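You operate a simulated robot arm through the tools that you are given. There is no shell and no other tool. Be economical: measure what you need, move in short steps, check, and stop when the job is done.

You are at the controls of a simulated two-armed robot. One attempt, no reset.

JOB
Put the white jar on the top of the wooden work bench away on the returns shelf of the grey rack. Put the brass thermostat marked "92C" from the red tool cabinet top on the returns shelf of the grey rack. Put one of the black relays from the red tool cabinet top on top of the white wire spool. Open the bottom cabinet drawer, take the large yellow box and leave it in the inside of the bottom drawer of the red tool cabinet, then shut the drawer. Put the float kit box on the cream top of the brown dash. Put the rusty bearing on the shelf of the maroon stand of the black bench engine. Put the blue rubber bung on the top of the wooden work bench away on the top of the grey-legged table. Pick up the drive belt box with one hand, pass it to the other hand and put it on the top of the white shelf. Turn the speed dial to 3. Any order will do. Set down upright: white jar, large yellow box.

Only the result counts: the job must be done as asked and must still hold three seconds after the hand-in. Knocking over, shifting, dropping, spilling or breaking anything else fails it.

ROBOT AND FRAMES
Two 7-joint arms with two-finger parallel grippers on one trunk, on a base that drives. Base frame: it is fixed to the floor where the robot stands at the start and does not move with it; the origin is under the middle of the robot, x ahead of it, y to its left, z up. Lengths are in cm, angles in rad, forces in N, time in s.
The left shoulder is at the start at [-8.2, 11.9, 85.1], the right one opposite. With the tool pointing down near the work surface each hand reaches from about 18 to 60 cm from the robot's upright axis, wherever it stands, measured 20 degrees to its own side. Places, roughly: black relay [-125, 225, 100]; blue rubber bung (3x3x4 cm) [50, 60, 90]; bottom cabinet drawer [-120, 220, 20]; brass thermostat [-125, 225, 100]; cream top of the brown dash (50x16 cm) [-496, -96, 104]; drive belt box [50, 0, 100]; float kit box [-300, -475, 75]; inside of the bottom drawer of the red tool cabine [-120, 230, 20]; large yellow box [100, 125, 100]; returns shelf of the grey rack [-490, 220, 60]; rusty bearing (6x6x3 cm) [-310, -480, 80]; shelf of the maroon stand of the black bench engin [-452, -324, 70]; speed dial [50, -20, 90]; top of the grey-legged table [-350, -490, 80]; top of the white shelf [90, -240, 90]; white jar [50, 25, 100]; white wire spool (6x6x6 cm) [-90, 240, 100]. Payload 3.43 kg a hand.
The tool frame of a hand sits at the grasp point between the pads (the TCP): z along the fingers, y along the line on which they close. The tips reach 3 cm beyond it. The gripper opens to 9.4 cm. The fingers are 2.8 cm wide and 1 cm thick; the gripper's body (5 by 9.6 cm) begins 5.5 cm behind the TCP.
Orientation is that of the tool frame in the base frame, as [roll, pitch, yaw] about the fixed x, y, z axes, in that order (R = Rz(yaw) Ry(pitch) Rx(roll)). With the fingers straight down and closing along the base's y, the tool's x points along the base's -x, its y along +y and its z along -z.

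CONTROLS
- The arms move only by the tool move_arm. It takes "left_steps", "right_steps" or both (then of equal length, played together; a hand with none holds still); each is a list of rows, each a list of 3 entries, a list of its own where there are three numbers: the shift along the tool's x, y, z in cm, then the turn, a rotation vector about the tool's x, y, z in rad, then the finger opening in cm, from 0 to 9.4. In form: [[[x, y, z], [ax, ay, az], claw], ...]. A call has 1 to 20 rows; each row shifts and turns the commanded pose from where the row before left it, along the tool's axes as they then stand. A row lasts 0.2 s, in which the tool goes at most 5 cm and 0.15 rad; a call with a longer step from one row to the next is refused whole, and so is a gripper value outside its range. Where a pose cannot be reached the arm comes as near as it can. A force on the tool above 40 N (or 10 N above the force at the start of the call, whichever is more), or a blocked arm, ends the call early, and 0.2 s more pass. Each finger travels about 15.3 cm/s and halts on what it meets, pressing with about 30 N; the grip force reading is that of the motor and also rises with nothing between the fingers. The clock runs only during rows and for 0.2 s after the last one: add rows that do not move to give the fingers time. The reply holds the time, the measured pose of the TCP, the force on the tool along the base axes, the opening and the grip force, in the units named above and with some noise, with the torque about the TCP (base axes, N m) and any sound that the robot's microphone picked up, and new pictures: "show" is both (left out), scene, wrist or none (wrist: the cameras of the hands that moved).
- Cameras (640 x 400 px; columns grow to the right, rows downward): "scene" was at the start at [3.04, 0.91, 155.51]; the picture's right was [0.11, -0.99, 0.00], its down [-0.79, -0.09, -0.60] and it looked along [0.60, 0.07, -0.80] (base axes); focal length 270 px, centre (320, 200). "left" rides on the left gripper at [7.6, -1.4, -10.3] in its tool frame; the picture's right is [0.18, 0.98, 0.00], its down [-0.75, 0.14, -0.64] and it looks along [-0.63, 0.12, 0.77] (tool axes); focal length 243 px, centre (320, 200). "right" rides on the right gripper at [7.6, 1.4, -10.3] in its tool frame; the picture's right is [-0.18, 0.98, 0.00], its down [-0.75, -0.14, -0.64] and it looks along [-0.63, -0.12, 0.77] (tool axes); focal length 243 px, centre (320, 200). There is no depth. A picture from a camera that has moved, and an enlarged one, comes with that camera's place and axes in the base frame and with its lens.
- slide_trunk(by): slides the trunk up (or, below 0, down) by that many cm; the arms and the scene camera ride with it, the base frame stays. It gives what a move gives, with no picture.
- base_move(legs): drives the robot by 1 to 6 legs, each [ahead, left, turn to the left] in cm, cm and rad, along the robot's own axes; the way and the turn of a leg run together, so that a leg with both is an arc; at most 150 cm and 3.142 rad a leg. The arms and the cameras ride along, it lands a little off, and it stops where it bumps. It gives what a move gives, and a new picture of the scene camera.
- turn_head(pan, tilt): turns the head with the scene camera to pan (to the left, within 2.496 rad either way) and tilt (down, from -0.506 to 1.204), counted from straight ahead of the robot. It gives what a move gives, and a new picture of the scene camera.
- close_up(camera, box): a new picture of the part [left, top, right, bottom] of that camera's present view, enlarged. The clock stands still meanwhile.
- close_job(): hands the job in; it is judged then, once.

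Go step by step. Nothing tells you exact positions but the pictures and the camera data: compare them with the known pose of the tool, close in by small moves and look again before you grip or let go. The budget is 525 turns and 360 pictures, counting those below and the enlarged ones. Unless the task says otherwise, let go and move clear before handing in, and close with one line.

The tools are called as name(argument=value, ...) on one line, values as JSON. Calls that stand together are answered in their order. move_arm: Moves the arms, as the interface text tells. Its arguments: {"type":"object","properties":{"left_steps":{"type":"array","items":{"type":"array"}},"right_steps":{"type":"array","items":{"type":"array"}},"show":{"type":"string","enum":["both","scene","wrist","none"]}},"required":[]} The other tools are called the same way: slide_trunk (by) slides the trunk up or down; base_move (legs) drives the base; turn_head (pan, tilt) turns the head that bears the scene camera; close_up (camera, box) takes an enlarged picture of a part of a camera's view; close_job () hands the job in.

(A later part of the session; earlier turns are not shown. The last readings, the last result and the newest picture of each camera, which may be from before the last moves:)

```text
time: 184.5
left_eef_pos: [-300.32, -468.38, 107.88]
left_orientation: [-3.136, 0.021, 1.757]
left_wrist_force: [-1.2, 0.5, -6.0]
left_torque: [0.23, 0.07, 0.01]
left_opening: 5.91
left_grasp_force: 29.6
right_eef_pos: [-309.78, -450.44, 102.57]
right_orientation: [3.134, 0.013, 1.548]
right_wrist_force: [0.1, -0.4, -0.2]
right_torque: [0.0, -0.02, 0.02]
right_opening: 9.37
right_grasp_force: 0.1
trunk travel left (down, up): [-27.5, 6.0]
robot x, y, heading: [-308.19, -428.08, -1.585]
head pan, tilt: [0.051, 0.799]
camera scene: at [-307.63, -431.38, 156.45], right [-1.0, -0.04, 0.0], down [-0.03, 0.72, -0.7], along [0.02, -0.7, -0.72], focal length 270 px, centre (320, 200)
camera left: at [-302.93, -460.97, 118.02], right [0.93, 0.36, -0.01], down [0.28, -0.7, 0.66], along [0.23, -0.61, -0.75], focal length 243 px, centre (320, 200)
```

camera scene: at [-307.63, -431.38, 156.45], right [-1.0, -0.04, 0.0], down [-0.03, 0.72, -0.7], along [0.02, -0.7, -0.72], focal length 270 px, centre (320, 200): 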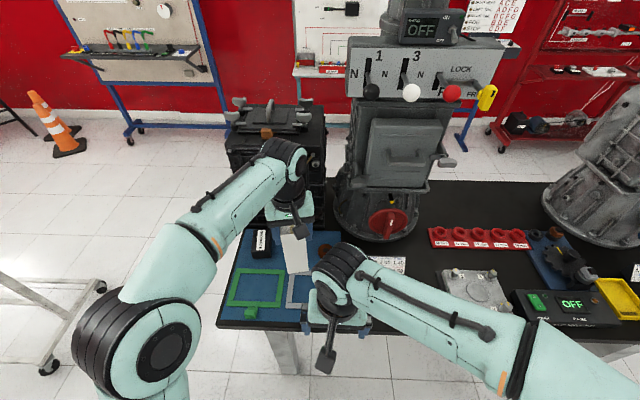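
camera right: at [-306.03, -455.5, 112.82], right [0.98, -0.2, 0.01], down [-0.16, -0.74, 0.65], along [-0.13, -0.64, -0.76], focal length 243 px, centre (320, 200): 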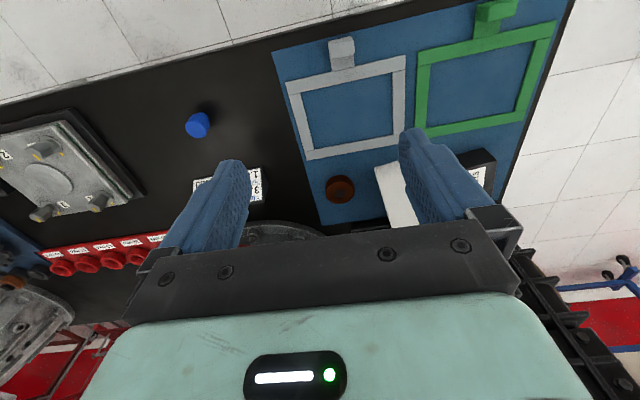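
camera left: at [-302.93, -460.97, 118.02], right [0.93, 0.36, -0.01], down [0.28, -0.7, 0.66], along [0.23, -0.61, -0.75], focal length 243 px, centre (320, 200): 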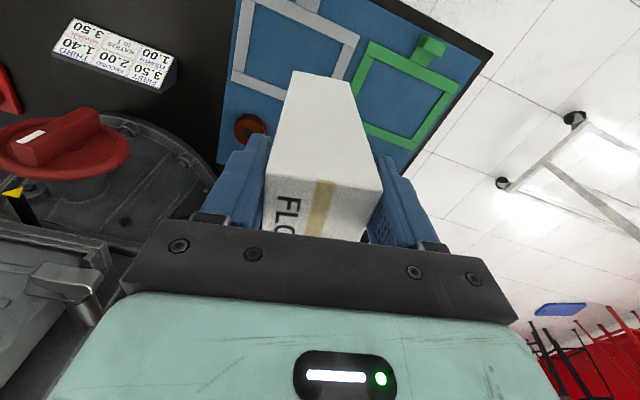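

Lifted. Move the left hand aside with the box, and bring the right hand toward the bearing.

move_arm(left_steps=[[[2.5, 3, -0.3], [0, 0, 0], 4], [[2.5, 3, -0.3], [0, 0, 0], 4], [[2.5, 3, -0.3], [0, 0, 0], 4], [[2.5, 3, -0.3], [0, 0, 0], 4], [[2.5, 3, -0.3], [0, 0, 0], 4], [[2.5, 3, -0.3], [0, 0, 0], 4]], right_steps=[[[0, 0, 0], [0, 0, 0], 9.4], [[0, 0, 0], [0, 0, 0], 9.4], [[-4, 0.3, 0], [0, 0, 0], 9.4], [[-4, 0.3, 1], [0, 0, 0], 9.4], [[-4, 0.3, 1], [0, 0, 0], 9.4], [[-4, 0.3, 1], [0, 0, 0], 9.4]], show="both")

close_up(camera="right", box=[220, 90, 420, 215])

```text
time: 185.9
left_eef_pos: [-285.25, -450.38, 109.15]
left_orientation: [-3.134, 0.022, 1.757]
left_wrist_force: [-0.1, 0.2, -5.8]
left_torque: [0.18, 0.0, 0.05]
left_opening: 5.89
left_grasp_force: 30.0
right_eef_pos: [-308.88, -466.43, 99.75]
right_orientation: [3.136, 0.013, 1.549]
right_wrist_force: [-0.2, -0.3, 0.0]
right_torque: [-0.02, 0.04, 0.05]
right_opening: 9.38
right_grasp_force: 0.1
trunk travel left (down, up): [-27.5, 6.0]
robot x, y, heading: [-307.93, -427.79, -1.58]
head pan, tilt: [0.051, 0.799]
camera scene: at [-307.56, -431.5, 156.46], right [-1.0, -0.04, 0.0], down [-0.03, 0.72, -0.7], along [0.02, -0.7, -0.72], focal length 270 px, centre (320, 200)
camera right: at [-307.37, -458.82, 109.83], right [0.98, -0.2, 0.01], down [-0.16, -0.74, 0.65], along [-0.13, -0.64, -0.76], focal length 243 px, centre (320, 200)
camera left: at [-287.94, -442.95, 119.29], right [0.93, 0.36, -0.01], down [0.28, -0.7, 0.66], along [0.23, -0.61, -0.75], focal length 243 px, centre (320, 200)
```

scene: 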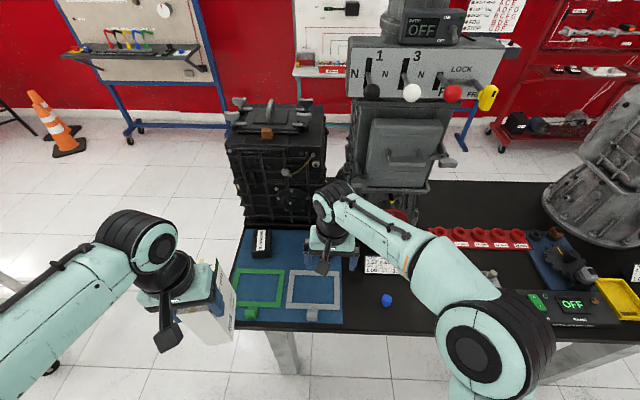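
right: 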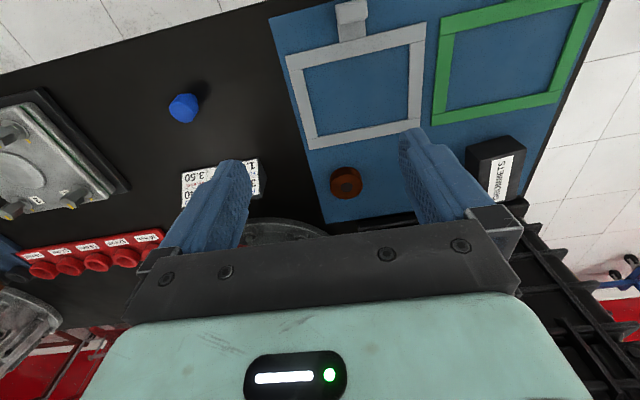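
left: 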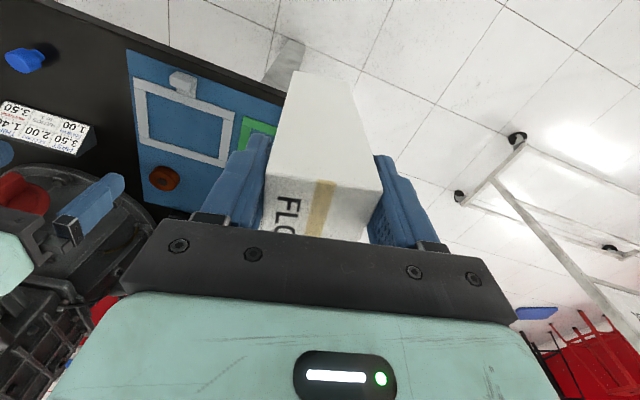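

```text
3.20 times, centred on (320, 152) of right
camera zoom: at [-307.37, -458.82, 109.83], right [0.98, -0.2, 0.01], down [-0.16, -0.74, 0.65], along [-0.13, -0.64, -0.76], focal length 776 px, centre (320, 352)
```

zoom: 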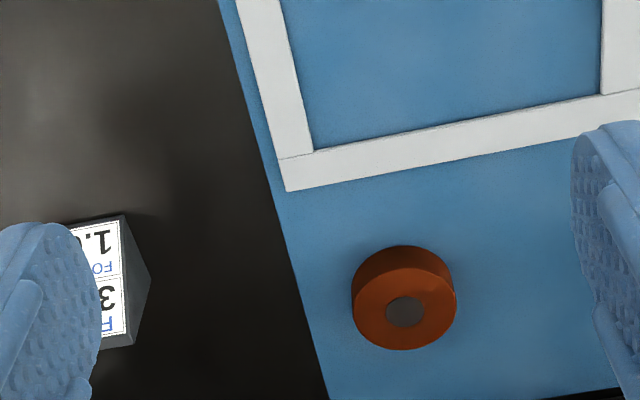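

move_arm(right_steps=[[[-3.6, 0.3, 2], [0, 0, 0], 7.5], [[-3.6, 0.3, 2], [0, 0, 0], 7.5], [[-3.6, 0.3, 2], [0, 0, 0], 7.5], [[-3.6, 0.3, 2], [0, 0, 0], 7.5], [[0, 0, 4], [0, 0, 0], 7.5], [[0, 0, 0], [0, 0, 0], 7.5]], show="wrist")

close_up(camera="right", box=[220, 110, 420, 235])

```text
time: 187.3
left_eef_pos: [-285.39, -450.35, 109.1]
left_orientation: [-3.136, 0.021, 1.758]
left_wrist_force: [0.4, 0.3, -4.8]
left_torque: [0.19, 0.0, 0.01]
left_opening: 5.87
left_grasp_force: 30.2
right_eef_pos: [-308.14, -480.61, 87.77]
right_orientation: [3.135, 0.011, 1.551]
right_wrist_force: [-0.5, -0.6, -0.4]
right_torque: [-0.02, -0.01, 0.02]
right_opening: 7.49
right_grasp_force: 0.1
right hand out of reach, approached as far as the arm can: row 4
trunk travel left (down, up): [-27.5, 6.0]
robot x, y, heading: [-308.19, -428.27, -1.587]
head pan, tilt: [0.051, 0.799]
camera right: at [-306.56, -472.81, 97.88], right [0.98, -0.2, 0.01], down [-0.16, -0.74, 0.65], along [-0.13, -0.64, -0.76], focal length 243 px, centre (320, 200)
```

right: 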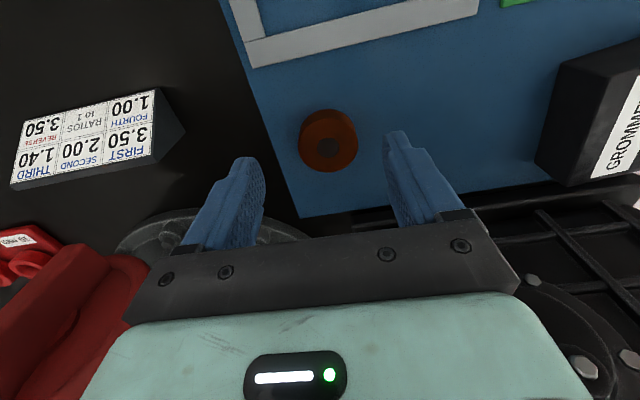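

```text
3.20 times, centred on (320, 172) of right
camera zoom: at [-306.56, -472.81, 97.88], right [0.98, -0.2, 0.01], down [-0.16, -0.74, 0.65], along [-0.13, -0.64, -0.76], focal length 776 px, centre (320, 288)
```

zoom: 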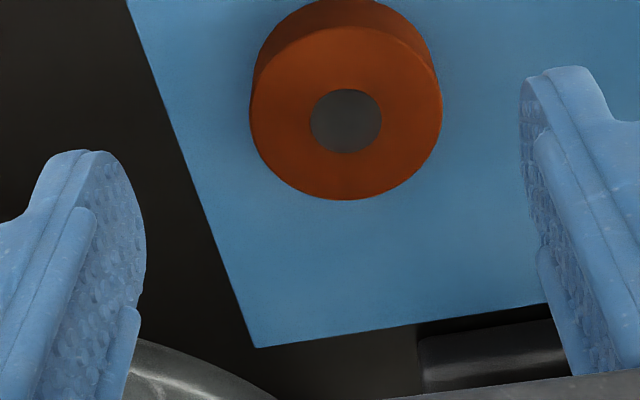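

move_arm(right_steps=[[[-0.5, 0.4, 3], [0, 0, 0], 7.5], [[0, 0, 1.4], [0, 0, 0], 7.5], [[0, 0, 0.4], [0, 0, 0], 7.5], [[0, 0, 0], [0, 0, 0], 4], [[0, 0, 0], [0, 0, 0], 4], [[0, 0, 0], [0, 0, 0], 4]], show="wrist")

```text
time: 188.7
left_eef_pos: [-285.3, -450.48, 109.12]
left_orientation: [-3.137, 0.023, 1.757]
left_wrist_force: [-0.6, -0.8, -5.7]
left_torque: [0.18, 0.05, 0.0]
left_opening: 5.89
left_grasp_force: 30.0
right_eef_pos: [-307.63, -481.02, 82.99]
right_orientation: [3.134, 0.012, 1.55]
right_wrist_force: [-0.8, 0.6, 0.2]
right_torque: [0.0, 0.01, -0.01]
right_opening: 4.01
right_grasp_force: 0.1
trunk travel left (down, up): [-27.5, 6.0]
robot x, y, heading: [-308.22, -427.92, -1.588]
head pan, tilt: [0.051, 0.799]
camera right: at [-306.07, -473.35, 93.03], right [0.98, -0.2, 0.01], down [-0.16, -0.74, 0.65], along [-0.13, -0.64, -0.76], focal length 243 px, centre (320, 200)
```

right: 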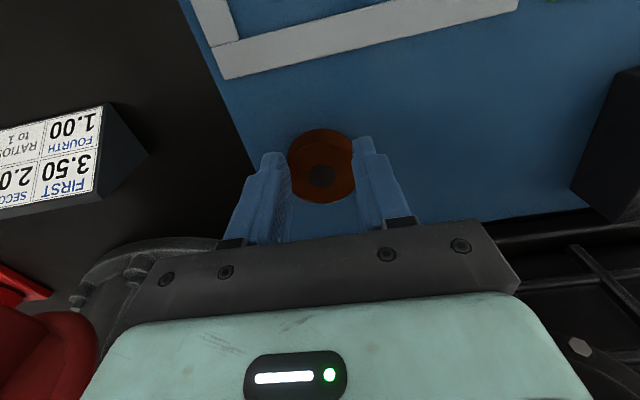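

move_arm(right_steps=[[[0, 0, 0], [0, 0, 0], 2.5], [[0, 0, 0], [0, 0, 0], 2.5], [[0, 0, 0], [0, 0, 0], 2.5]], show="wrist")

```text
time: 189.5
left_eef_pos: [-285.35, -450.46, 109.22]
left_orientation: [-3.136, 0.021, 1.758]
left_wrist_force: [-0.6, -0.2, -5.8]
left_torque: [0.17, 0.04, -0.01]
left_opening: 5.9
left_grasp_force: 29.9
right_eef_pos: [-307.69, -481.03, 82.99]
right_orientation: [3.135, 0.011, 1.548]
right_wrist_force: [-0.1, -0.3, 0.5]
right_torque: [0.04, 0.03, 0.01]
right_opening: 2.5
right_grasp_force: 0.1
trunk travel left (down, up): [-27.5, 6.0]
robot x, y, heading: [-308.2, -428.28, -1.584]
head pan, tilt: [0.051, 0.799]
camera right: at [-306.07, -473.35, 93.03], right [0.98, -0.2, 0.01], down [-0.16, -0.74, 0.65], along [-0.13, -0.64, -0.76], focal length 243 px, centre (320, 200)
```

right: 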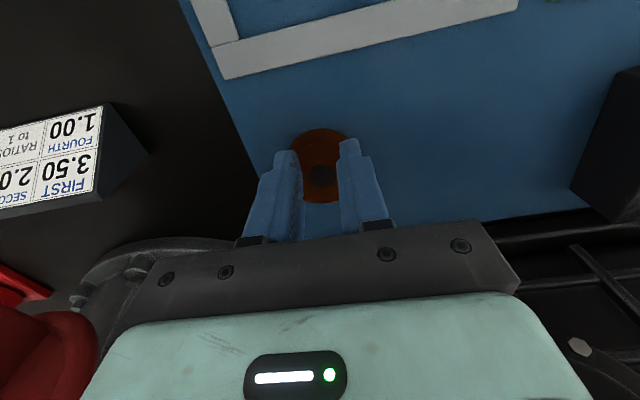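

The fingers closed above the bearing: the table is lower than I took (≈76), which puts the bearing at (−308,−483.1), top ≈79. I open, move forward and go lower.

move_arm(right_steps=[[[0, 0, -1], [0, 0, 0], 5], [[0, 0, 0], [0, 0, 0], 7.5], [[-2, -0.2, 0], [0, 0, 0], 7.5], [[0, 0, 1], [0, 0, 0], 7.5]], show="wrist")

close_up(camera="right", box=[220, 110, 420, 235])

```text
time: 190.5
left_eef_pos: [-285.27, -450.44, 109.13]
left_orientation: [-3.135, 0.021, 1.759]
left_wrist_force: [0.0, 0.7, -5.6]
left_torque: [0.21, 0.02, 0.02]
left_opening: 5.92
left_grasp_force: 29.9
right_eef_pos: [-308.19, -481.69, 82.95]
right_orientation: [3.135, 0.013, 1.55]
right_wrist_force: [0.0, 0.6, -0.9]
right_torque: [0.01, -0.02, 0.0]
right_opening: 7.5
right_grasp_force: 0.1
right hand out of reach, approached as far as the arm can: row 3
trunk travel left (down, up): [-27.5, 6.0]
robot x, y, heading: [-308.19, -427.72, -1.583]
head pan, tilt: [0.051, 0.799]
camera right: at [-306.58, -473.96, 92.96], right [0.98, -0.2, 0.01], down [-0.16, -0.74, 0.65], along [-0.13, -0.64, -0.76], focal length 243 px, centre (320, 200)
```

right: 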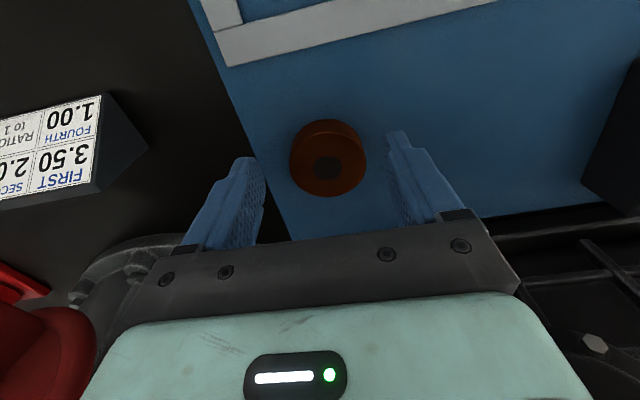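

```text
3.20 times, centred on (320, 172) of right
camera zoom: at [-306.58, -473.96, 92.96], right [0.98, -0.2, 0.01], down [-0.16, -0.74, 0.65], along [-0.13, -0.64, -0.76], focal length 776 px, centre (320, 288)
```

zoom: 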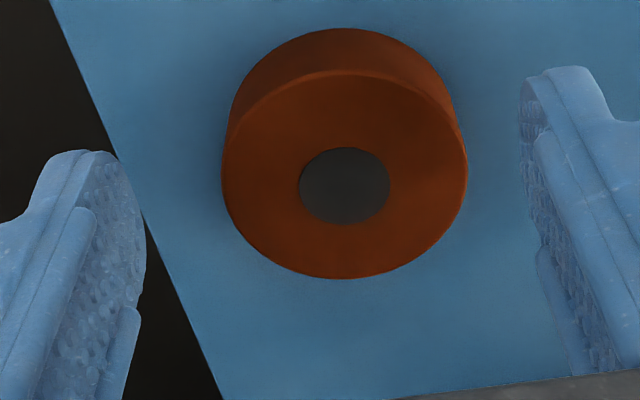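

move_arm(right_steps=[[[-0.6, 0.2, 1], [0, 0, 0], 7.5], [[-0.5, 0, 1], [0, 0, 0], 7.5], [[0, 0, 0.6], [0, 0, 0], 7.5], [[0, 0, 0], [0, 0, 0], 7.5]], show="wrist")

```text
time: 191.5
left_eef_pos: [-285.43, -450.46, 109.14]
left_orientation: [-3.137, 0.02, 1.756]
left_wrist_force: [0.6, -1.2, -5.6]
left_torque: [0.23, 0.02, 0.02]
left_opening: 5.9
left_grasp_force: 29.9
right_eef_pos: [-308.21, -481.71, 80.33]
right_orientation: [3.135, 0.013, 1.55]
right_wrist_force: [-0.2, -0.3, 4.4]
right_torque: [0.11, 0.22, -0.01]
right_opening: 7.5
right_grasp_force: 0.1
right hand out of reach, approached as far as the arm can: row 1, 2
trunk travel left (down, up): [-27.5, 6.0]
robot x, y, heading: [-308.14, -427.71, -1.583]
head pan, tilt: [0.051, 0.799]
camera right: at [-306.59, -473.98, 90.36], right [0.98, -0.2, 0.01], down [-0.16, -0.74, 0.65], along [-0.13, -0.64, -0.76], focal length 243 px, centre (320, 200)
```

right: 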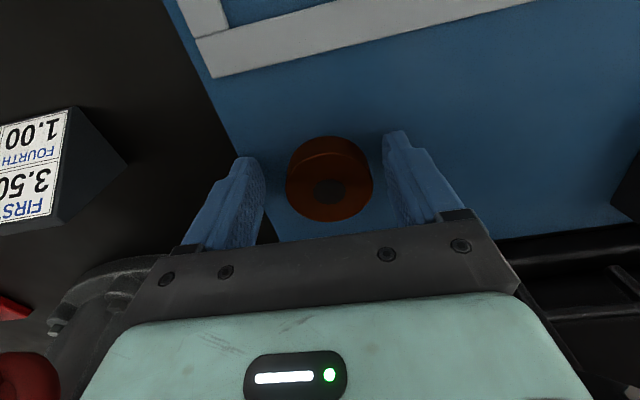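

Fingertips just touch the mat, bearing between them. Close.

move_arm(right_steps=[[[0, 0, -0.2], [0, 0, 0], 7.5], [[0, 0, 0], [0, 0, 0], 4], [[0, 0, 0], [0, 0, 0], 3.5], [[0, 0, 0], [0, 0, 0], 3.5], [[0, 0, 0], [0, 0, 0], 3.5]], show="wrist")

```text
time: 192.7
left_eef_pos: [-285.39, -450.39, 109.09]
left_orientation: [-3.136, 0.022, 1.757]
left_wrist_force: [0.1, 0.2, -5.3]
left_torque: [0.22, 0.03, -0.02]
left_opening: 5.87
left_grasp_force: 30.1
right_eef_pos: [-308.08, -481.71, 80.57]
right_orientation: [3.135, 0.013, 1.551]
right_wrist_force: [0.0, 0.1, -0.4]
right_torque: [0.02, 0.01, 0.03]
right_opening: 5.08
right_grasp_force: 29.9
trunk travel left (down, up): [-27.5, 6.0]
robot x, y, heading: [-308.19, -427.93, -1.585]
head pan, tilt: [0.051, 0.799]
camera right: at [-306.56, -473.99, 90.5], right [0.98, -0.2, 0.01], down [-0.16, -0.74, 0.65], along [-0.13, -0.64, -0.76], focal length 243 px, centre (320, 200)
```

right: 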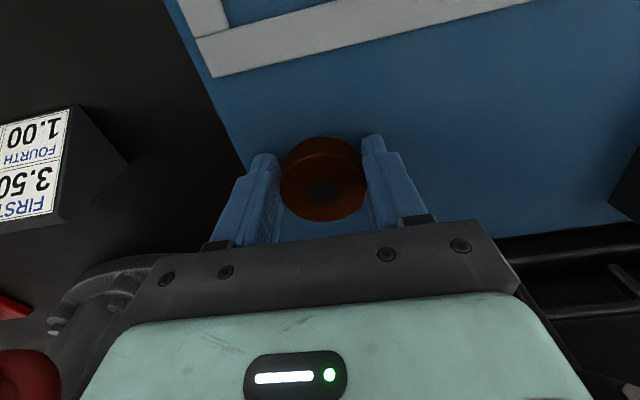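

Gripped. Lift and retract; then look at the next place.

move_arm(right_steps=[[[0, 0, -3], [0, 0, 0], 3.5], [[0, 0, -4.5], [0, 0, 0], 3.5], [[0, 0, -4.5], [0, 0, 0], 3.5], [[2, 0, -4.5], [0, 0, 0], 3.5], [[3, 0, -4], [0, 0, 0], 3.5], [[4, 0, -3], [0, 0, 0], 3.5], [[5, 0, 0], [0, 0, 0], 3.5], [[5, 0, 0], [0, 0, 0], 3.5], [[5, -1, 0], [0, 0, 0], 3.5]], show="wrist")

base_move(legs=[[-22, 0, 0]])

turn_head(pan=-2.0, tilt=0.5)

```text
refused: row 9 steps farther than a row can; nothing moved
```

```text
time: 194.3
left_eef_pos: [-285.05, -428.52, 109.09]
left_orientation: [-3.136, 0.022, 1.758]
left_wrist_force: [0.2, -0.5, -5.6]
left_torque: [0.16, 0.0, 0.01]
left_opening: 5.88
left_grasp_force: 29.6
right_eef_pos: [-307.69, -459.78, 80.46]
right_orientation: [3.134, 0.013, 1.549]
right_wrist_force: [-1.2, 0.3, -2.4]
right_torque: [0.05, -0.01, -0.03]
right_opening: 5.1
right_grasp_force: 30.5
trunk travel left (down, up): [-27.5, 6.0]
robot x, y, heading: [-307.66, -405.9, -1.591]
head pan, tilt: [0.051, 0.799]
camera scene: at [-307.32, -409.62, 156.46], right [-1.0, -0.04, 0.0], down [-0.03, 0.72, -0.7], along [0.03, -0.7, -0.72], focal length 270 px, centre (320, 200)
```

scene: 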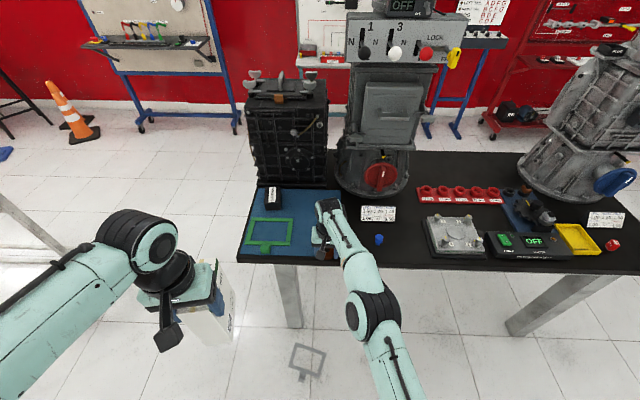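

```text
time: 196.3
left_eef_pos: [-285.02, -428.65, 109.11]
left_orientation: [-3.137, 0.022, 1.757]
left_wrist_force: [0.3, 0.1, -6.3]
left_torque: [0.2, 0.04, 0.01]
left_opening: 5.87
left_grasp_force: 30.2
right_eef_pos: [-307.8, -459.86, 80.34]
right_orientation: [3.134, 0.012, 1.55]
right_wrist_force: [0.3, -0.9, -1.5]
right_torque: [0.02, 0.02, -0.03]
right_opening: 5.08
right_grasp_force: 29.8
trunk travel left (down, up): [-27.5, 6.0]
robot x, y, heading: [-307.68, -406.07, -1.583]
head pan, tilt: [-2.0, 0.499]
camera scene: at [-315.83, -397.71, 159.06], right [0.43, 0.9, 0.0], down [0.43, -0.21, -0.88], along [-0.79, 0.38, -0.48], focal length 270 px, centre (320, 200)
```

scene: 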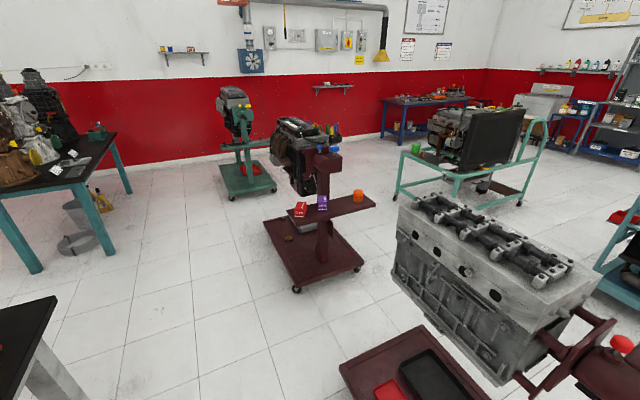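

I made an error: the lift was refused (one row too long), but the base move in the same batch still ran, so the bearing was dragged back low over the mat. The grey frame that lay on the mat now looks to be on the floor. I stop here and check exactly what was disturbed before doing anything else.

close_up(camera="right", box=[0, 0, 640, 400])

turn_head(pan=0.05, tilt=0.8)

close_up(camera="scene", box=[220, 160, 460, 390])

```text
1.00 times, centred on (320, 200) of right (not enlarged: the box is as wide or as high as the picture)
camera zoom: at [-306.21, -452.13, 90.49], right [0.98, -0.2, 0.01], down [-0.16, -0.74, 0.65], along [-0.13, -0.64, -0.76], focal length 243 px, centre (320, 200)
```

zoom: 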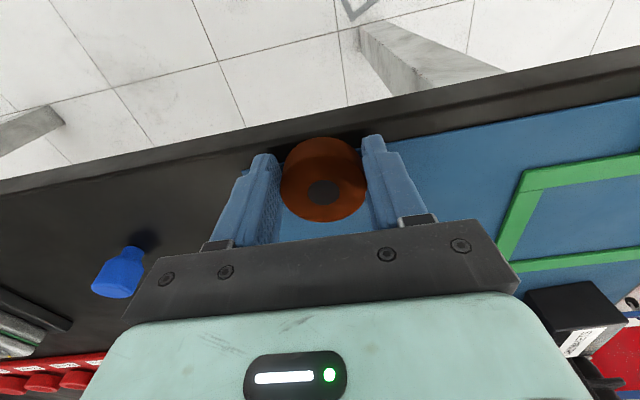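

```text
time: 198.3
left_eef_pos: [-285.03, -428.61, 109.08]
left_orientation: [-3.138, 0.019, 1.757]
left_wrist_force: [-0.4, 1.0, -5.0]
left_torque: [0.22, 0.02, 0.0]
left_opening: 5.85
left_grasp_force: 29.6
right_eef_pos: [-307.88, -459.84, 80.43]
right_orientation: [3.136, 0.013, 1.549]
right_wrist_force: [-0.2, 0.5, -1.8]
right_torque: [0.02, -0.04, 0.0]
right_opening: 5.12
right_grasp_force: 29.9
trunk travel left (down, up): [-27.5, 6.0]
robot x, y, heading: [-307.32, -406.01, -1.586]
head pan, tilt: [0.051, 0.799]
camera scene: at [-307.32, -409.67, 156.46], right [-1.0, -0.04, 0.0], down [-0.03, 0.72, -0.7], along [0.02, -0.7, -0.72], focal length 270 px, centre (320, 200)
```

scene: 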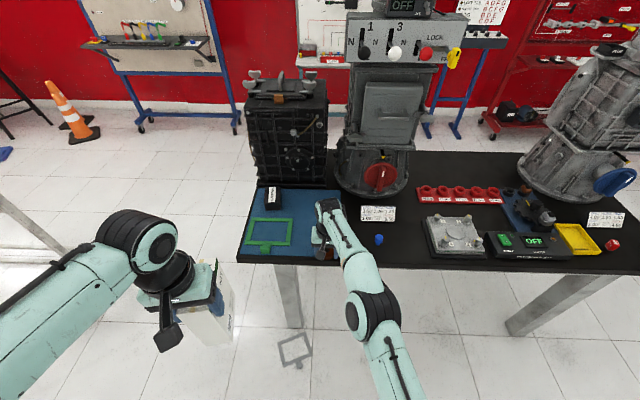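

```text
1.74 times, centred on (340, 275) of scene
camera zoom: at [-307.32, -409.67, 156.46], right [-1.0, -0.04, 0.0], down [-0.03, 0.72, -0.7], along [0.02, -0.7, -0.72], focal length 470 px, centre (285, 70)
```

zoom: 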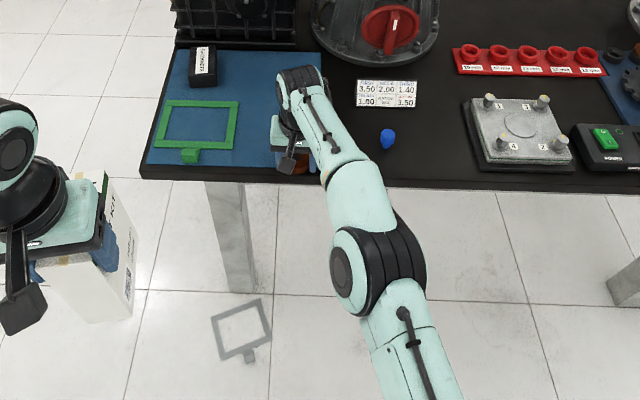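

The grey frame fell to the floor at about (−294,−450) because of that drag; I'll come back with free hands and put it back in its place. First lift the right hand safely, this time alone.

move_arm(right_steps=[[[0, 0, -3], [0, 0, 0], 3.5], [[0, 0, -4.5], [0, 0, 0], 3.5], [[0, 0, -4.5], [0, 0, 0], 3.5], [[1, 0, -4.5], [0, 0, 0], 3.5], [[2, 0, -4], [0, 0, 0], 3.5], [[4, 0, -3], [0, 0, 0], 3.5], [[4.8, 0, 0], [0, 0, 0], 3.5], [[4.8, 0, 0], [0, 0, 0], 3.5], [[4.8, 0, 0], [0, 0, 0], 3.5], [[4.8, 0, 0], [0, 0, 0], 3.5]], show="both")

```text
time: 200.5
left_eef_pos: [-285.0, -428.46, 109.23]
left_orientation: [-3.136, 0.02, 1.756]
left_wrist_force: [-0.4, 0.5, -6.1]
left_torque: [0.17, 0.01, -0.01]
left_opening: 5.89
left_grasp_force: 30.1
right_eef_pos: [-307.99, -432.27, 103.74]
right_orientation: [3.135, 0.014, 1.549]
right_wrist_force: [-0.1, 0.7, -1.5]
right_torque: [0.01, 0.06, 0.0]
right_opening: 5.09
right_grasp_force: 30.0
right hand out of reach, approached as far as the arm can: row 3
trunk travel left (down, up): [-27.5, 6.0]
robot x, y, heading: [-307.72, -405.6, -1.587]
head pan, tilt: [0.051, 0.799]
camera scene: at [-307.36, -409.53, 156.46], right [-1.0, -0.04, 0.0], down [-0.03, 0.72, -0.7], along [0.03, -0.7, -0.72], focal length 270 px, centre (320, 200)
camera right: at [-306.45, -424.57, 113.75], right [0.98, -0.2, 0.01], down [-0.16, -0.74, 0.65], along [-0.13, -0.64, -0.76], focal length 243 px, centre (320, 200)
```

scene: 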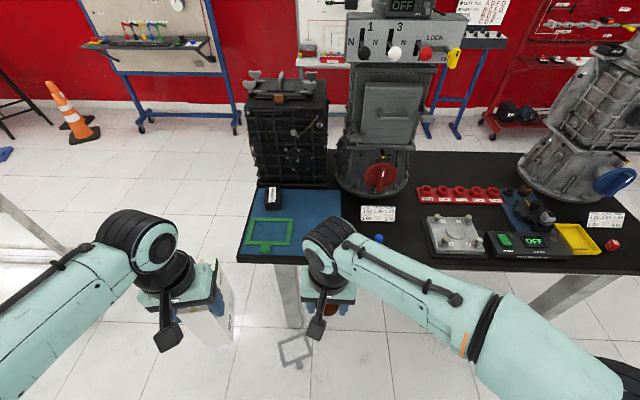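
right: 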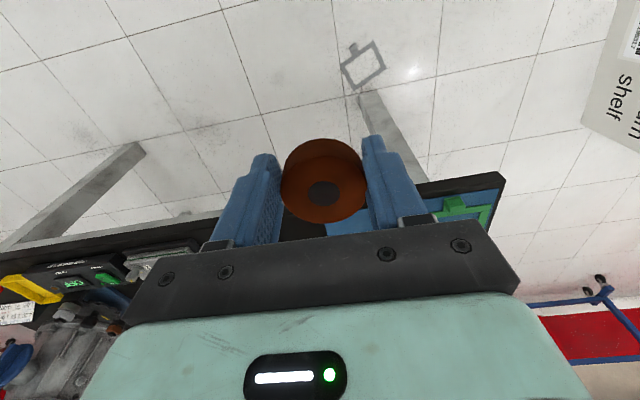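

Bearing and float box are both held. I go back the way I came: strafe east, face −x, strafe north past the grey engine stand.

base_move(legs=[[0, 53.5, 0], [0, 0, -1.555], [0, -80, 0], [0, -98, 0]])

```text
time: 224.8
left_eef_pos: [-277.12, -253.69, 109.24]
left_orientation: [-3.136, 0.021, 0.203]
left_wrist_force: [0.5, 0.8, -5.7]
left_torque: [0.06, -0.17, 0.01]
left_opening: 5.87
left_grasp_force: 29.9
right_eef_pos: [-281.42, -230.66, 103.59]
right_orientation: [3.134, 0.012, -0.003]
right_wrist_force: [-0.1, -0.4, -1.4]
right_torque: [0.0, 0.0, 0.02]
right_opening: 5.12
right_grasp_force: 29.6
trunk travel left (down, up): [-27.5, 6.0]
robot x, y, heading: [-255.06, -230.54, -3.14]
head pan, tilt: [0.051, 0.799]
camera scene: at [-258.61, -230.86, 156.46], right [-0.05, 1.0, 0.0], down [0.72, 0.04, -0.7], along [-0.7, -0.04, -0.72], focal length 270 px, centre (320, 200)
```

scene: 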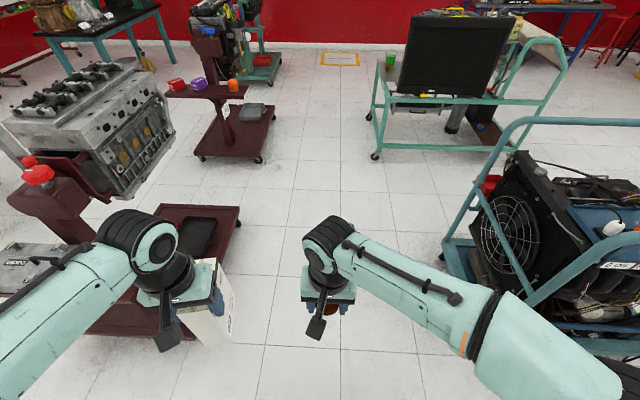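

The passage is narrow for my elbows, so I face −y and strafe west.

base_move(legs=[[0, 0, 1.557], [0, -90, 0], [0, -92, 0]])

turn_head(pan=-0.25, tilt=0.75)

```text
time: 244.8
left_eef_pos: [-413.36, -247.95, 109.03]
left_orientation: [-3.137, 0.019, 1.735]
left_wrist_force: [-0.3, 0.1, -5.5]
left_torque: [0.2, 0.01, 0.0]
left_opening: 5.9
left_grasp_force: 30.2
right_eef_pos: [-436.49, -251.33, 103.64]
right_orientation: [3.134, 0.014, 1.527]
right_wrist_force: [-0.2, 0.7, -1.1]
right_torque: [0.04, -0.02, -0.01]
right_opening: 5.09
right_grasp_force: 29.7
trunk travel left (down, up): [-27.5, 6.0]
robot x, y, heading: [-435.4, -224.81, -1.607]
head pan, tilt: [0.051, 0.799]
camera scene: at [-435.25, -228.58, 156.46], right [-1.0, -0.01, 0.0], down [-0.01, 0.72, -0.7], along [0.01, -0.7, -0.72], focal length 270 px, centre (320, 200)
```

scene: 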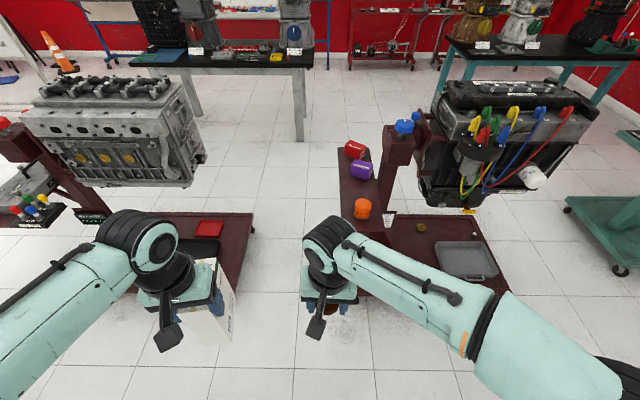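

```text
time: 245.6
left_eef_pos: [-413.34, -248.05, 109.16]
left_orientation: [-3.136, 0.017, 1.734]
left_wrist_force: [-1.6, -0.1, -5.3]
left_torque: [0.22, 0.02, 0.03]
left_opening: 5.88
left_grasp_force: 30.2
right_eef_pos: [-436.48, -251.37, 103.67]
right_orientation: [3.134, 0.013, 1.528]
right_wrist_force: [-0.1, 1.0, -1.4]
right_torque: [0.01, -0.01, 0.01]
right_opening: 5.06
right_grasp_force: 29.7
trunk travel left (down, up): [-27.5, 6.0]
robot x, y, heading: [-435.56, -225.01, -1.601]
head pan, tilt: [-0.25, 0.75]
camera scene: at [-437.68, -228.47, 156.86], right [-0.96, 0.28, 0.0], down [0.19, 0.65, -0.73], along [-0.21, -0.7, -0.68], focal length 270 px, centre (320, 200)
```

scene: 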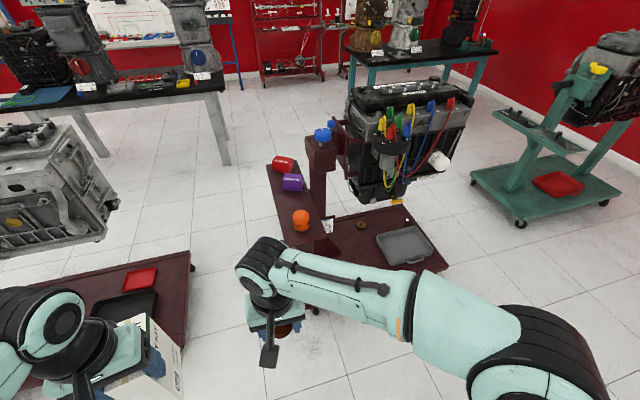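

close_up(camera="scene", box=[240, 140, 400, 260])

```text
3.33 times, centred on (320, 200) of scene
camera zoom: at [-437.68, -228.47, 156.86], right [-0.96, 0.28, 0.0], down [0.19, 0.65, -0.73], along [-0.21, -0.7, -0.68], focal length 901 px, centre (320, 200)
```

zoom: 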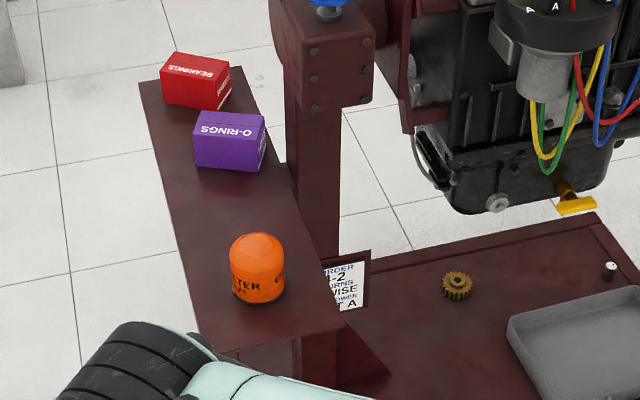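

The shelf has free space between the purple box and the orange filter, but the stand's post would foul my right forearm; the left arm suits that spot. So I deliver the float box first, and swap the bearing to the left hand there. Look for the dash behind me.

turn_head(pan=-2.3, tilt=0.45)

```text
time: 247.5
left_eef_pos: [-413.27, -247.86, 109.12]
left_orientation: [-3.138, 0.019, 1.734]
left_wrist_force: [0.5, 0.1, -4.6]
left_torque: [0.2, -0.02, 0.02]
left_opening: 5.89
left_grasp_force: 30.0
right_eef_pos: [-436.37, -251.39, 103.8]
right_orientation: [3.134, 0.013, 1.528]
right_wrist_force: [-0.4, 0.0, -2.0]
right_torque: [0.01, -0.01, -0.01]
right_opening: 5.09
right_grasp_force: 29.8
trunk travel left (down, up): [-27.5, 6.0]
robot x, y, heading: [-435.3, -224.45, -1.607]
head pan, tilt: [-2.3, 0.45]
camera scene: at [-441.97, -214.15, 159.5], right [0.69, 0.72, 0.0], down [0.31, -0.3, -0.9], along [-0.65, 0.62, -0.44], focal length 270 px, centre (320, 200)
```

scene: 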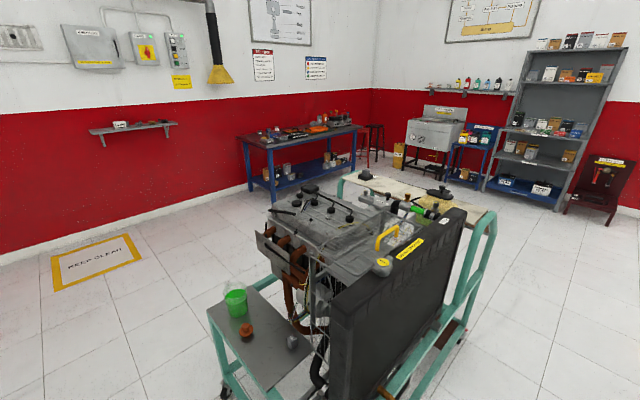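

close_up(camera="scene", box=[260, 140, 520, 300])

```text
2.46 times, centred on (390, 220) of scene
camera zoom: at [-441.97, -214.15, 159.5], right [0.69, 0.72, 0.0], down [0.31, -0.3, -0.9], along [-0.65, 0.62, -0.44], focal length 665 px, centre (148, 151)
```

zoom: 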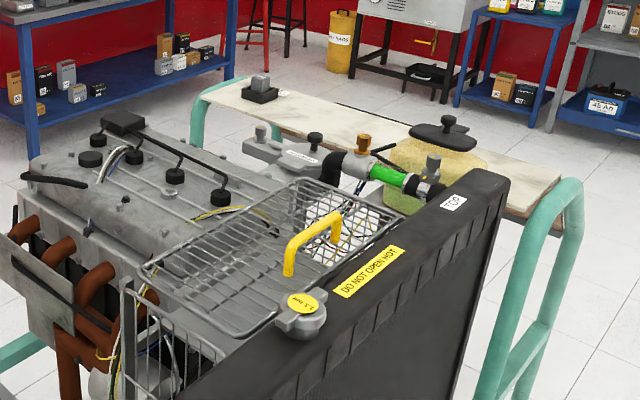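

The cream-topped dash is the board on the north side of the radiator trolley. I'll go around the east side of the fan trolley and come to it from the north.

base_move(legs=[[0, 0, 0.035], [0, 105, 0], [0, 105, 0], [0, 0, -1.57]])

turn_head(pan=-0.9, tilt=0.55)

```text
time: 270.3
left_eef_pos: [-249.82, -248.97, 109.1]
left_orientation: [-3.137, 0.02, 0.181]
left_wrist_force: [-1.1, -0.3, -5.3]
left_torque: [0.08, -0.19, 0.01]
left_opening: 5.88
left_grasp_force: 30.1
right_eef_pos: [-253.51, -225.98, 103.73]
right_orientation: [3.135, 0.013, -0.026]
right_wrist_force: [0.1, -0.3, -2.1]
right_torque: [-0.02, 0.0, 0.03]
right_opening: 5.09
right_grasp_force: 30.3
trunk travel left (down, up): [-27.5, 6.0]
robot x, y, heading: [-227.46, -226.79, 3.122]
head pan, tilt: [-2.3, 0.45]
camera scene: at [-216.48, -219.75, 159.5], right [0.73, -0.68, 0.0], down [-0.3, -0.32, -0.9], along [0.61, 0.66, -0.43], focal length 270 px, centre (320, 200)
```

scene: 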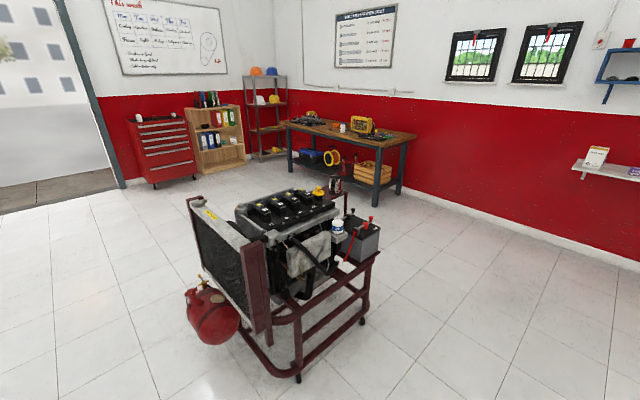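

```text
time: 271.8
left_eef_pos: [-249.81, -249.11, 109.13]
left_orientation: [-3.136, 0.02, 0.182]
left_wrist_force: [0.2, 0.8, -5.5]
left_torque: [0.06, -0.22, -0.01]
left_opening: 5.87
left_grasp_force: 30.0
right_eef_pos: [-253.59, -226.05, 103.64]
right_orientation: [3.134, 0.012, -0.026]
right_wrist_force: [-0.2, 0.5, -0.9]
right_torque: [0.01, -0.03, -0.02]
right_opening: 5.08
right_grasp_force: 30.1
trunk travel left (down, up): [-27.5, 6.0]
robot x, y, heading: [-227.27, -226.25, 3.122]
head pan, tilt: [-0.901, 0.55]
camera scene: at [-228.17, -219.32, 158.6], right [0.8, 0.6, 0.0], down [0.32, -0.42, -0.85], along [-0.52, 0.68, -0.52], focal length 270 px, centre (320, 200)
```

scene: 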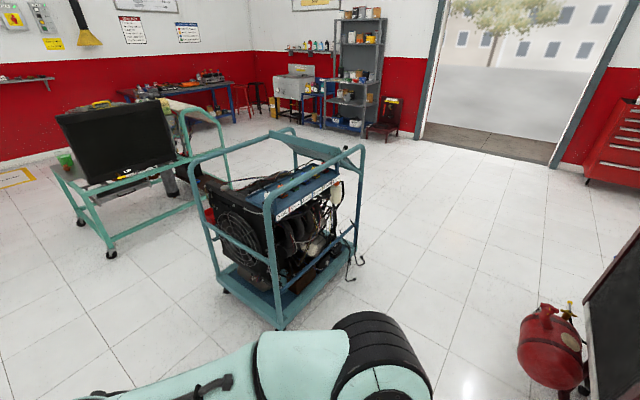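

Corridor is from x≈−300 to −200; I pass at x≈−243 facing west, then go west along y≈0.

base_move(legs=[[0, 0, 0.02], [15, 0, 0], [0, -115, 0], [0, -115, 0]])

turn_head(pan=0.3, tilt=0.5)

```text
time: 293.4
left_eef_pos: [-263.91, -19.99, 109.09]
left_orientation: [-3.136, 0.021, 0.199]
left_wrist_force: [0.8, -0.4, -5.2]
left_torque: [0.05, -0.21, -0.01]
left_opening: 5.88
left_grasp_force: 30.0
right_eef_pos: [-268.18, 3.02, 103.71]
right_orientation: [3.134, 0.012, -0.01]
right_wrist_force: [0.2, -1.4, -2.4]
right_torque: [-0.01, -0.04, 0.01]
right_opening: 5.08
right_grasp_force: 30.1
trunk travel left (down, up): [-27.5, 6.0]
robot x, y, heading: [-241.58, 2.95, 3.137]
head pan, tilt: [-0.901, 0.55]
camera scene: at [-242.85, 10.15, 158.6], right [0.79, 0.62, 0.0], down [0.32, -0.41, -0.85], along [-0.53, 0.67, -0.52], focal length 270 px, centre (320, 200)
```

scene: 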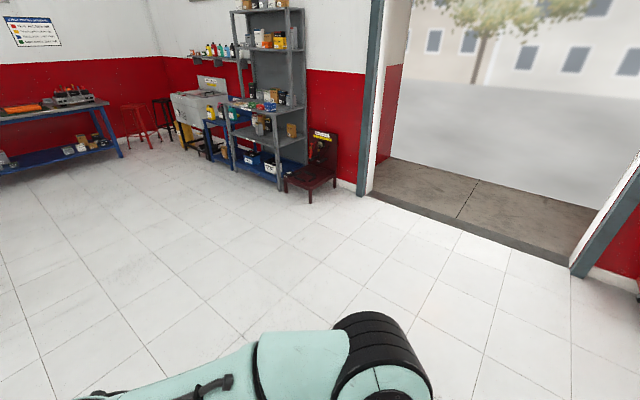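

```text
time: 294.8
left_eef_pos: [-264.01, -20.01, 109.23]
left_orientation: [-3.136, 0.018, 0.2]
left_wrist_force: [0.6, -0.3, -5.3]
left_torque: [0.04, -0.17, 0.01]
left_opening: 5.85
left_grasp_force: 30.2
right_eef_pos: [-268.11, 3.02, 103.58]
right_orientation: [3.133, 0.013, -0.007]
right_wrist_force: [-0.5, -0.6, -2.0]
right_torque: [0.0, -0.01, 0.01]
right_opening: 5.07
right_grasp_force: 30.0
trunk travel left (down, up): [-27.5, 6.0]
robot x, y, heading: [-241.6, 3.31, 3.14]
head pan, tilt: [0.3, 0.499]
camera scene: at [-246.0, 0.43, 159.05], right [-0.29, 0.96, 0.0], down [0.46, 0.14, -0.88], along [-0.84, -0.26, -0.48], focal length 270 px, centre (320, 200)
```

scene: 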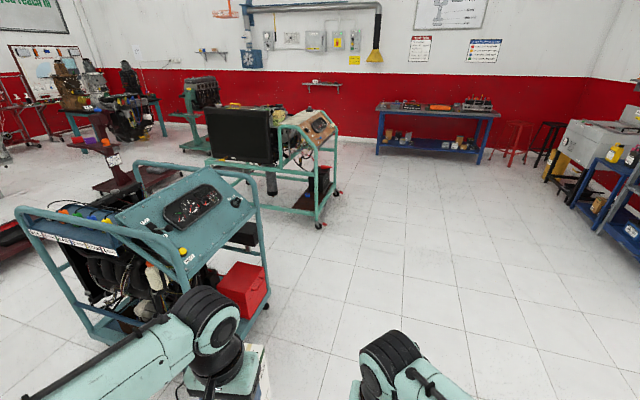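

base_move(legs=[[0, -25, 0], [125, 0, 0], [130, 0, 0], [0, 0, 1.57]])

turn_head(pan=0.0, tilt=0.6)

```text
time: 313.4
left_eef_pos: [-473.73, 4.03, 109.13]
left_orientation: [-3.136, 0.02, 1.786]
left_wrist_force: [0.8, 0.1, -5.1]
left_torque: [0.2, 0.04, -0.01]
left_opening: 5.86
left_grasp_force: 30.1
right_eef_pos: [-496.56, -0.54, 103.87]
right_orientation: [3.135, 0.013, 1.576]
right_wrist_force: [0.8, 0.0, -1.4]
right_torque: [0.02, 0.01, 0.01]
right_opening: 5.07
right_grasp_force: 30.4
trunk travel left (down, up): [-27.5, 6.0]
robot x, y, heading: [-497.12, 26.11, -1.556]
head pan, tilt: [0.3, 0.499]
camera scene: at [-494.25, 21.68, 159.05], right [-0.95, -0.31, 0.0], down [-0.15, 0.46, -0.88], along [0.27, -0.84, -0.48], focal length 270 px, centre (320, 200)
```

scene: 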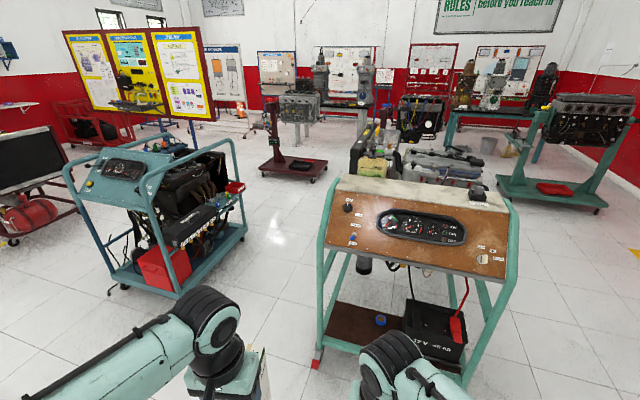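

```text
time: 314.2
left_eef_pos: [-473.69, 4.02, 108.99]
left_orientation: [-3.135, 0.019, 1.786]
left_wrist_force: [0.7, 0.2, -5.3]
left_torque: [0.2, 0.03, -0.01]
left_opening: 5.87
left_grasp_force: 29.7
right_eef_pos: [-496.59, -0.52, 103.64]
right_orientation: [3.135, 0.012, 1.576]
right_wrist_force: [-0.4, 0.5, -1.0]
right_torque: [0.0, 0.03, -0.05]
right_opening: 5.07
right_grasp_force: 30.3
trunk travel left (down, up): [-27.5, 6.0]
robot x, y, heading: [-497.06, 25.85, -1.559]
head pan, tilt: [0.0, 0.6]
camera scene: at [-496.92, 21.5, 158.15], right [-1.0, -0.01, 0.0], down [-0.01, 0.56, -0.83], along [0.01, -0.83, -0.56], focal length 270 px, centre (320, 200)
```

scene: 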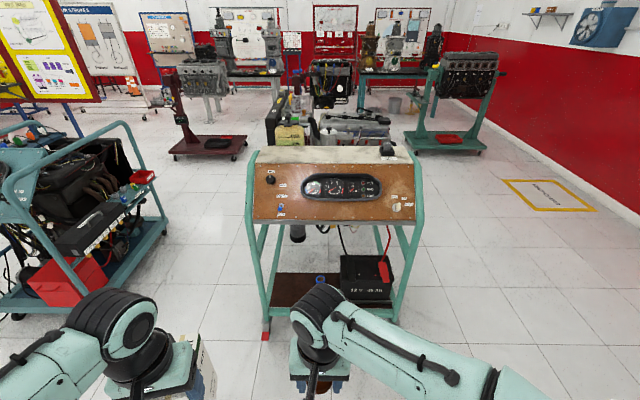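

close_up(camera="scene", box=[230, 110, 440, 240])

```text
3.05 times, centred on (335, 175) of scene
camera zoom: at [-496.92, 21.5, 158.15], right [-1.0, -0.01, 0.0], down [-0.01, 0.56, -0.83], along [0.01, -0.83, -0.56], focal length 824 px, centre (274, 276)
```

zoom: 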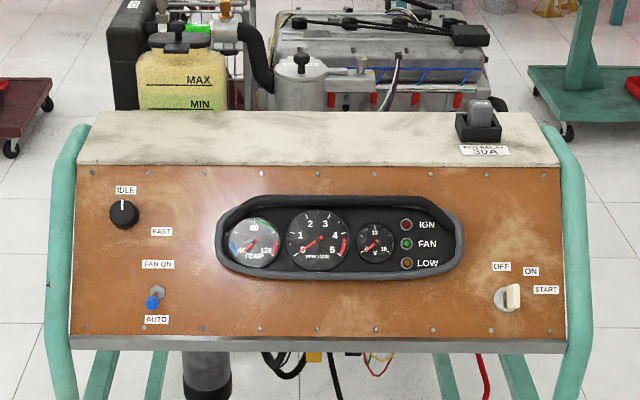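

The dash top is bare but for the relay holder on its right; cream top y −88…−107 at z≈104. I raise the trunk and the left hand so the float box clears it, before driving closer.

slide_trunk(by=6)

move_arm(left_steps=[[[0, 0, -3], [0, 0, 0], 4], [[0, 0, -3], [0, 0, 0], 4], [[0, 0, -3], [0, 0, 0], 4], [[0, 0, -2], [0, 0, 0], 4]], right_steps=[[[0, 0, -1], [0, 0, 0], 3.5], [[0, 0, -1], [0, 0, 0], 3.5], [[0, 0, -1], [0, 0, 0], 3.5], [[0, 0, -1], [0, 0, 0], 3.5]], show="none")

```text
time: 315.2
left_eef_pos: [-473.76, 4.09, 115.13]
left_orientation: [-3.136, 0.02, 1.784]
left_wrist_force: [0.4, 1.2, -5.5]
left_torque: [0.22, 0.02, 0.0]
left_opening: 5.86
left_grasp_force: 30.0
right_eef_pos: [-496.5, -0.37, 109.85]
right_orientation: [3.135, 0.011, 1.577]
right_wrist_force: [0.3, 0.4, -1.6]
right_torque: [-0.03, 0.02, 0.01]
right_opening: 5.08
right_grasp_force: 29.8
trunk travel left (down, up): [-33.5, 0.0]
robot x, y, heading: [-497.25, 25.7, -1.56]
head pan, tilt: [0.0, 0.6]
```

```text
time: 316.2
left_eef_pos: [-473.81, 4.14, 126.15]
left_orientation: [-3.137, 0.019, 1.784]
left_wrist_force: [-0.7, 0.0, -5.3]
left_torque: [0.22, 0.0, 0.0]
left_opening: 5.87
left_grasp_force: 29.4
right_eef_pos: [-496.6, -0.46, 113.8]
right_orientation: [3.135, 0.013, 1.578]
right_wrist_force: [0.0, -0.5, -1.7]
right_torque: [0.01, 0.02, 0.02]
right_opening: 5.1
right_grasp_force: 29.8
trunk travel left (down, up): [-33.5, 0.0]
robot x, y, heading: [-497.14, 25.93, -1.555]
head pan, tilt: [0.0, 0.6]
```

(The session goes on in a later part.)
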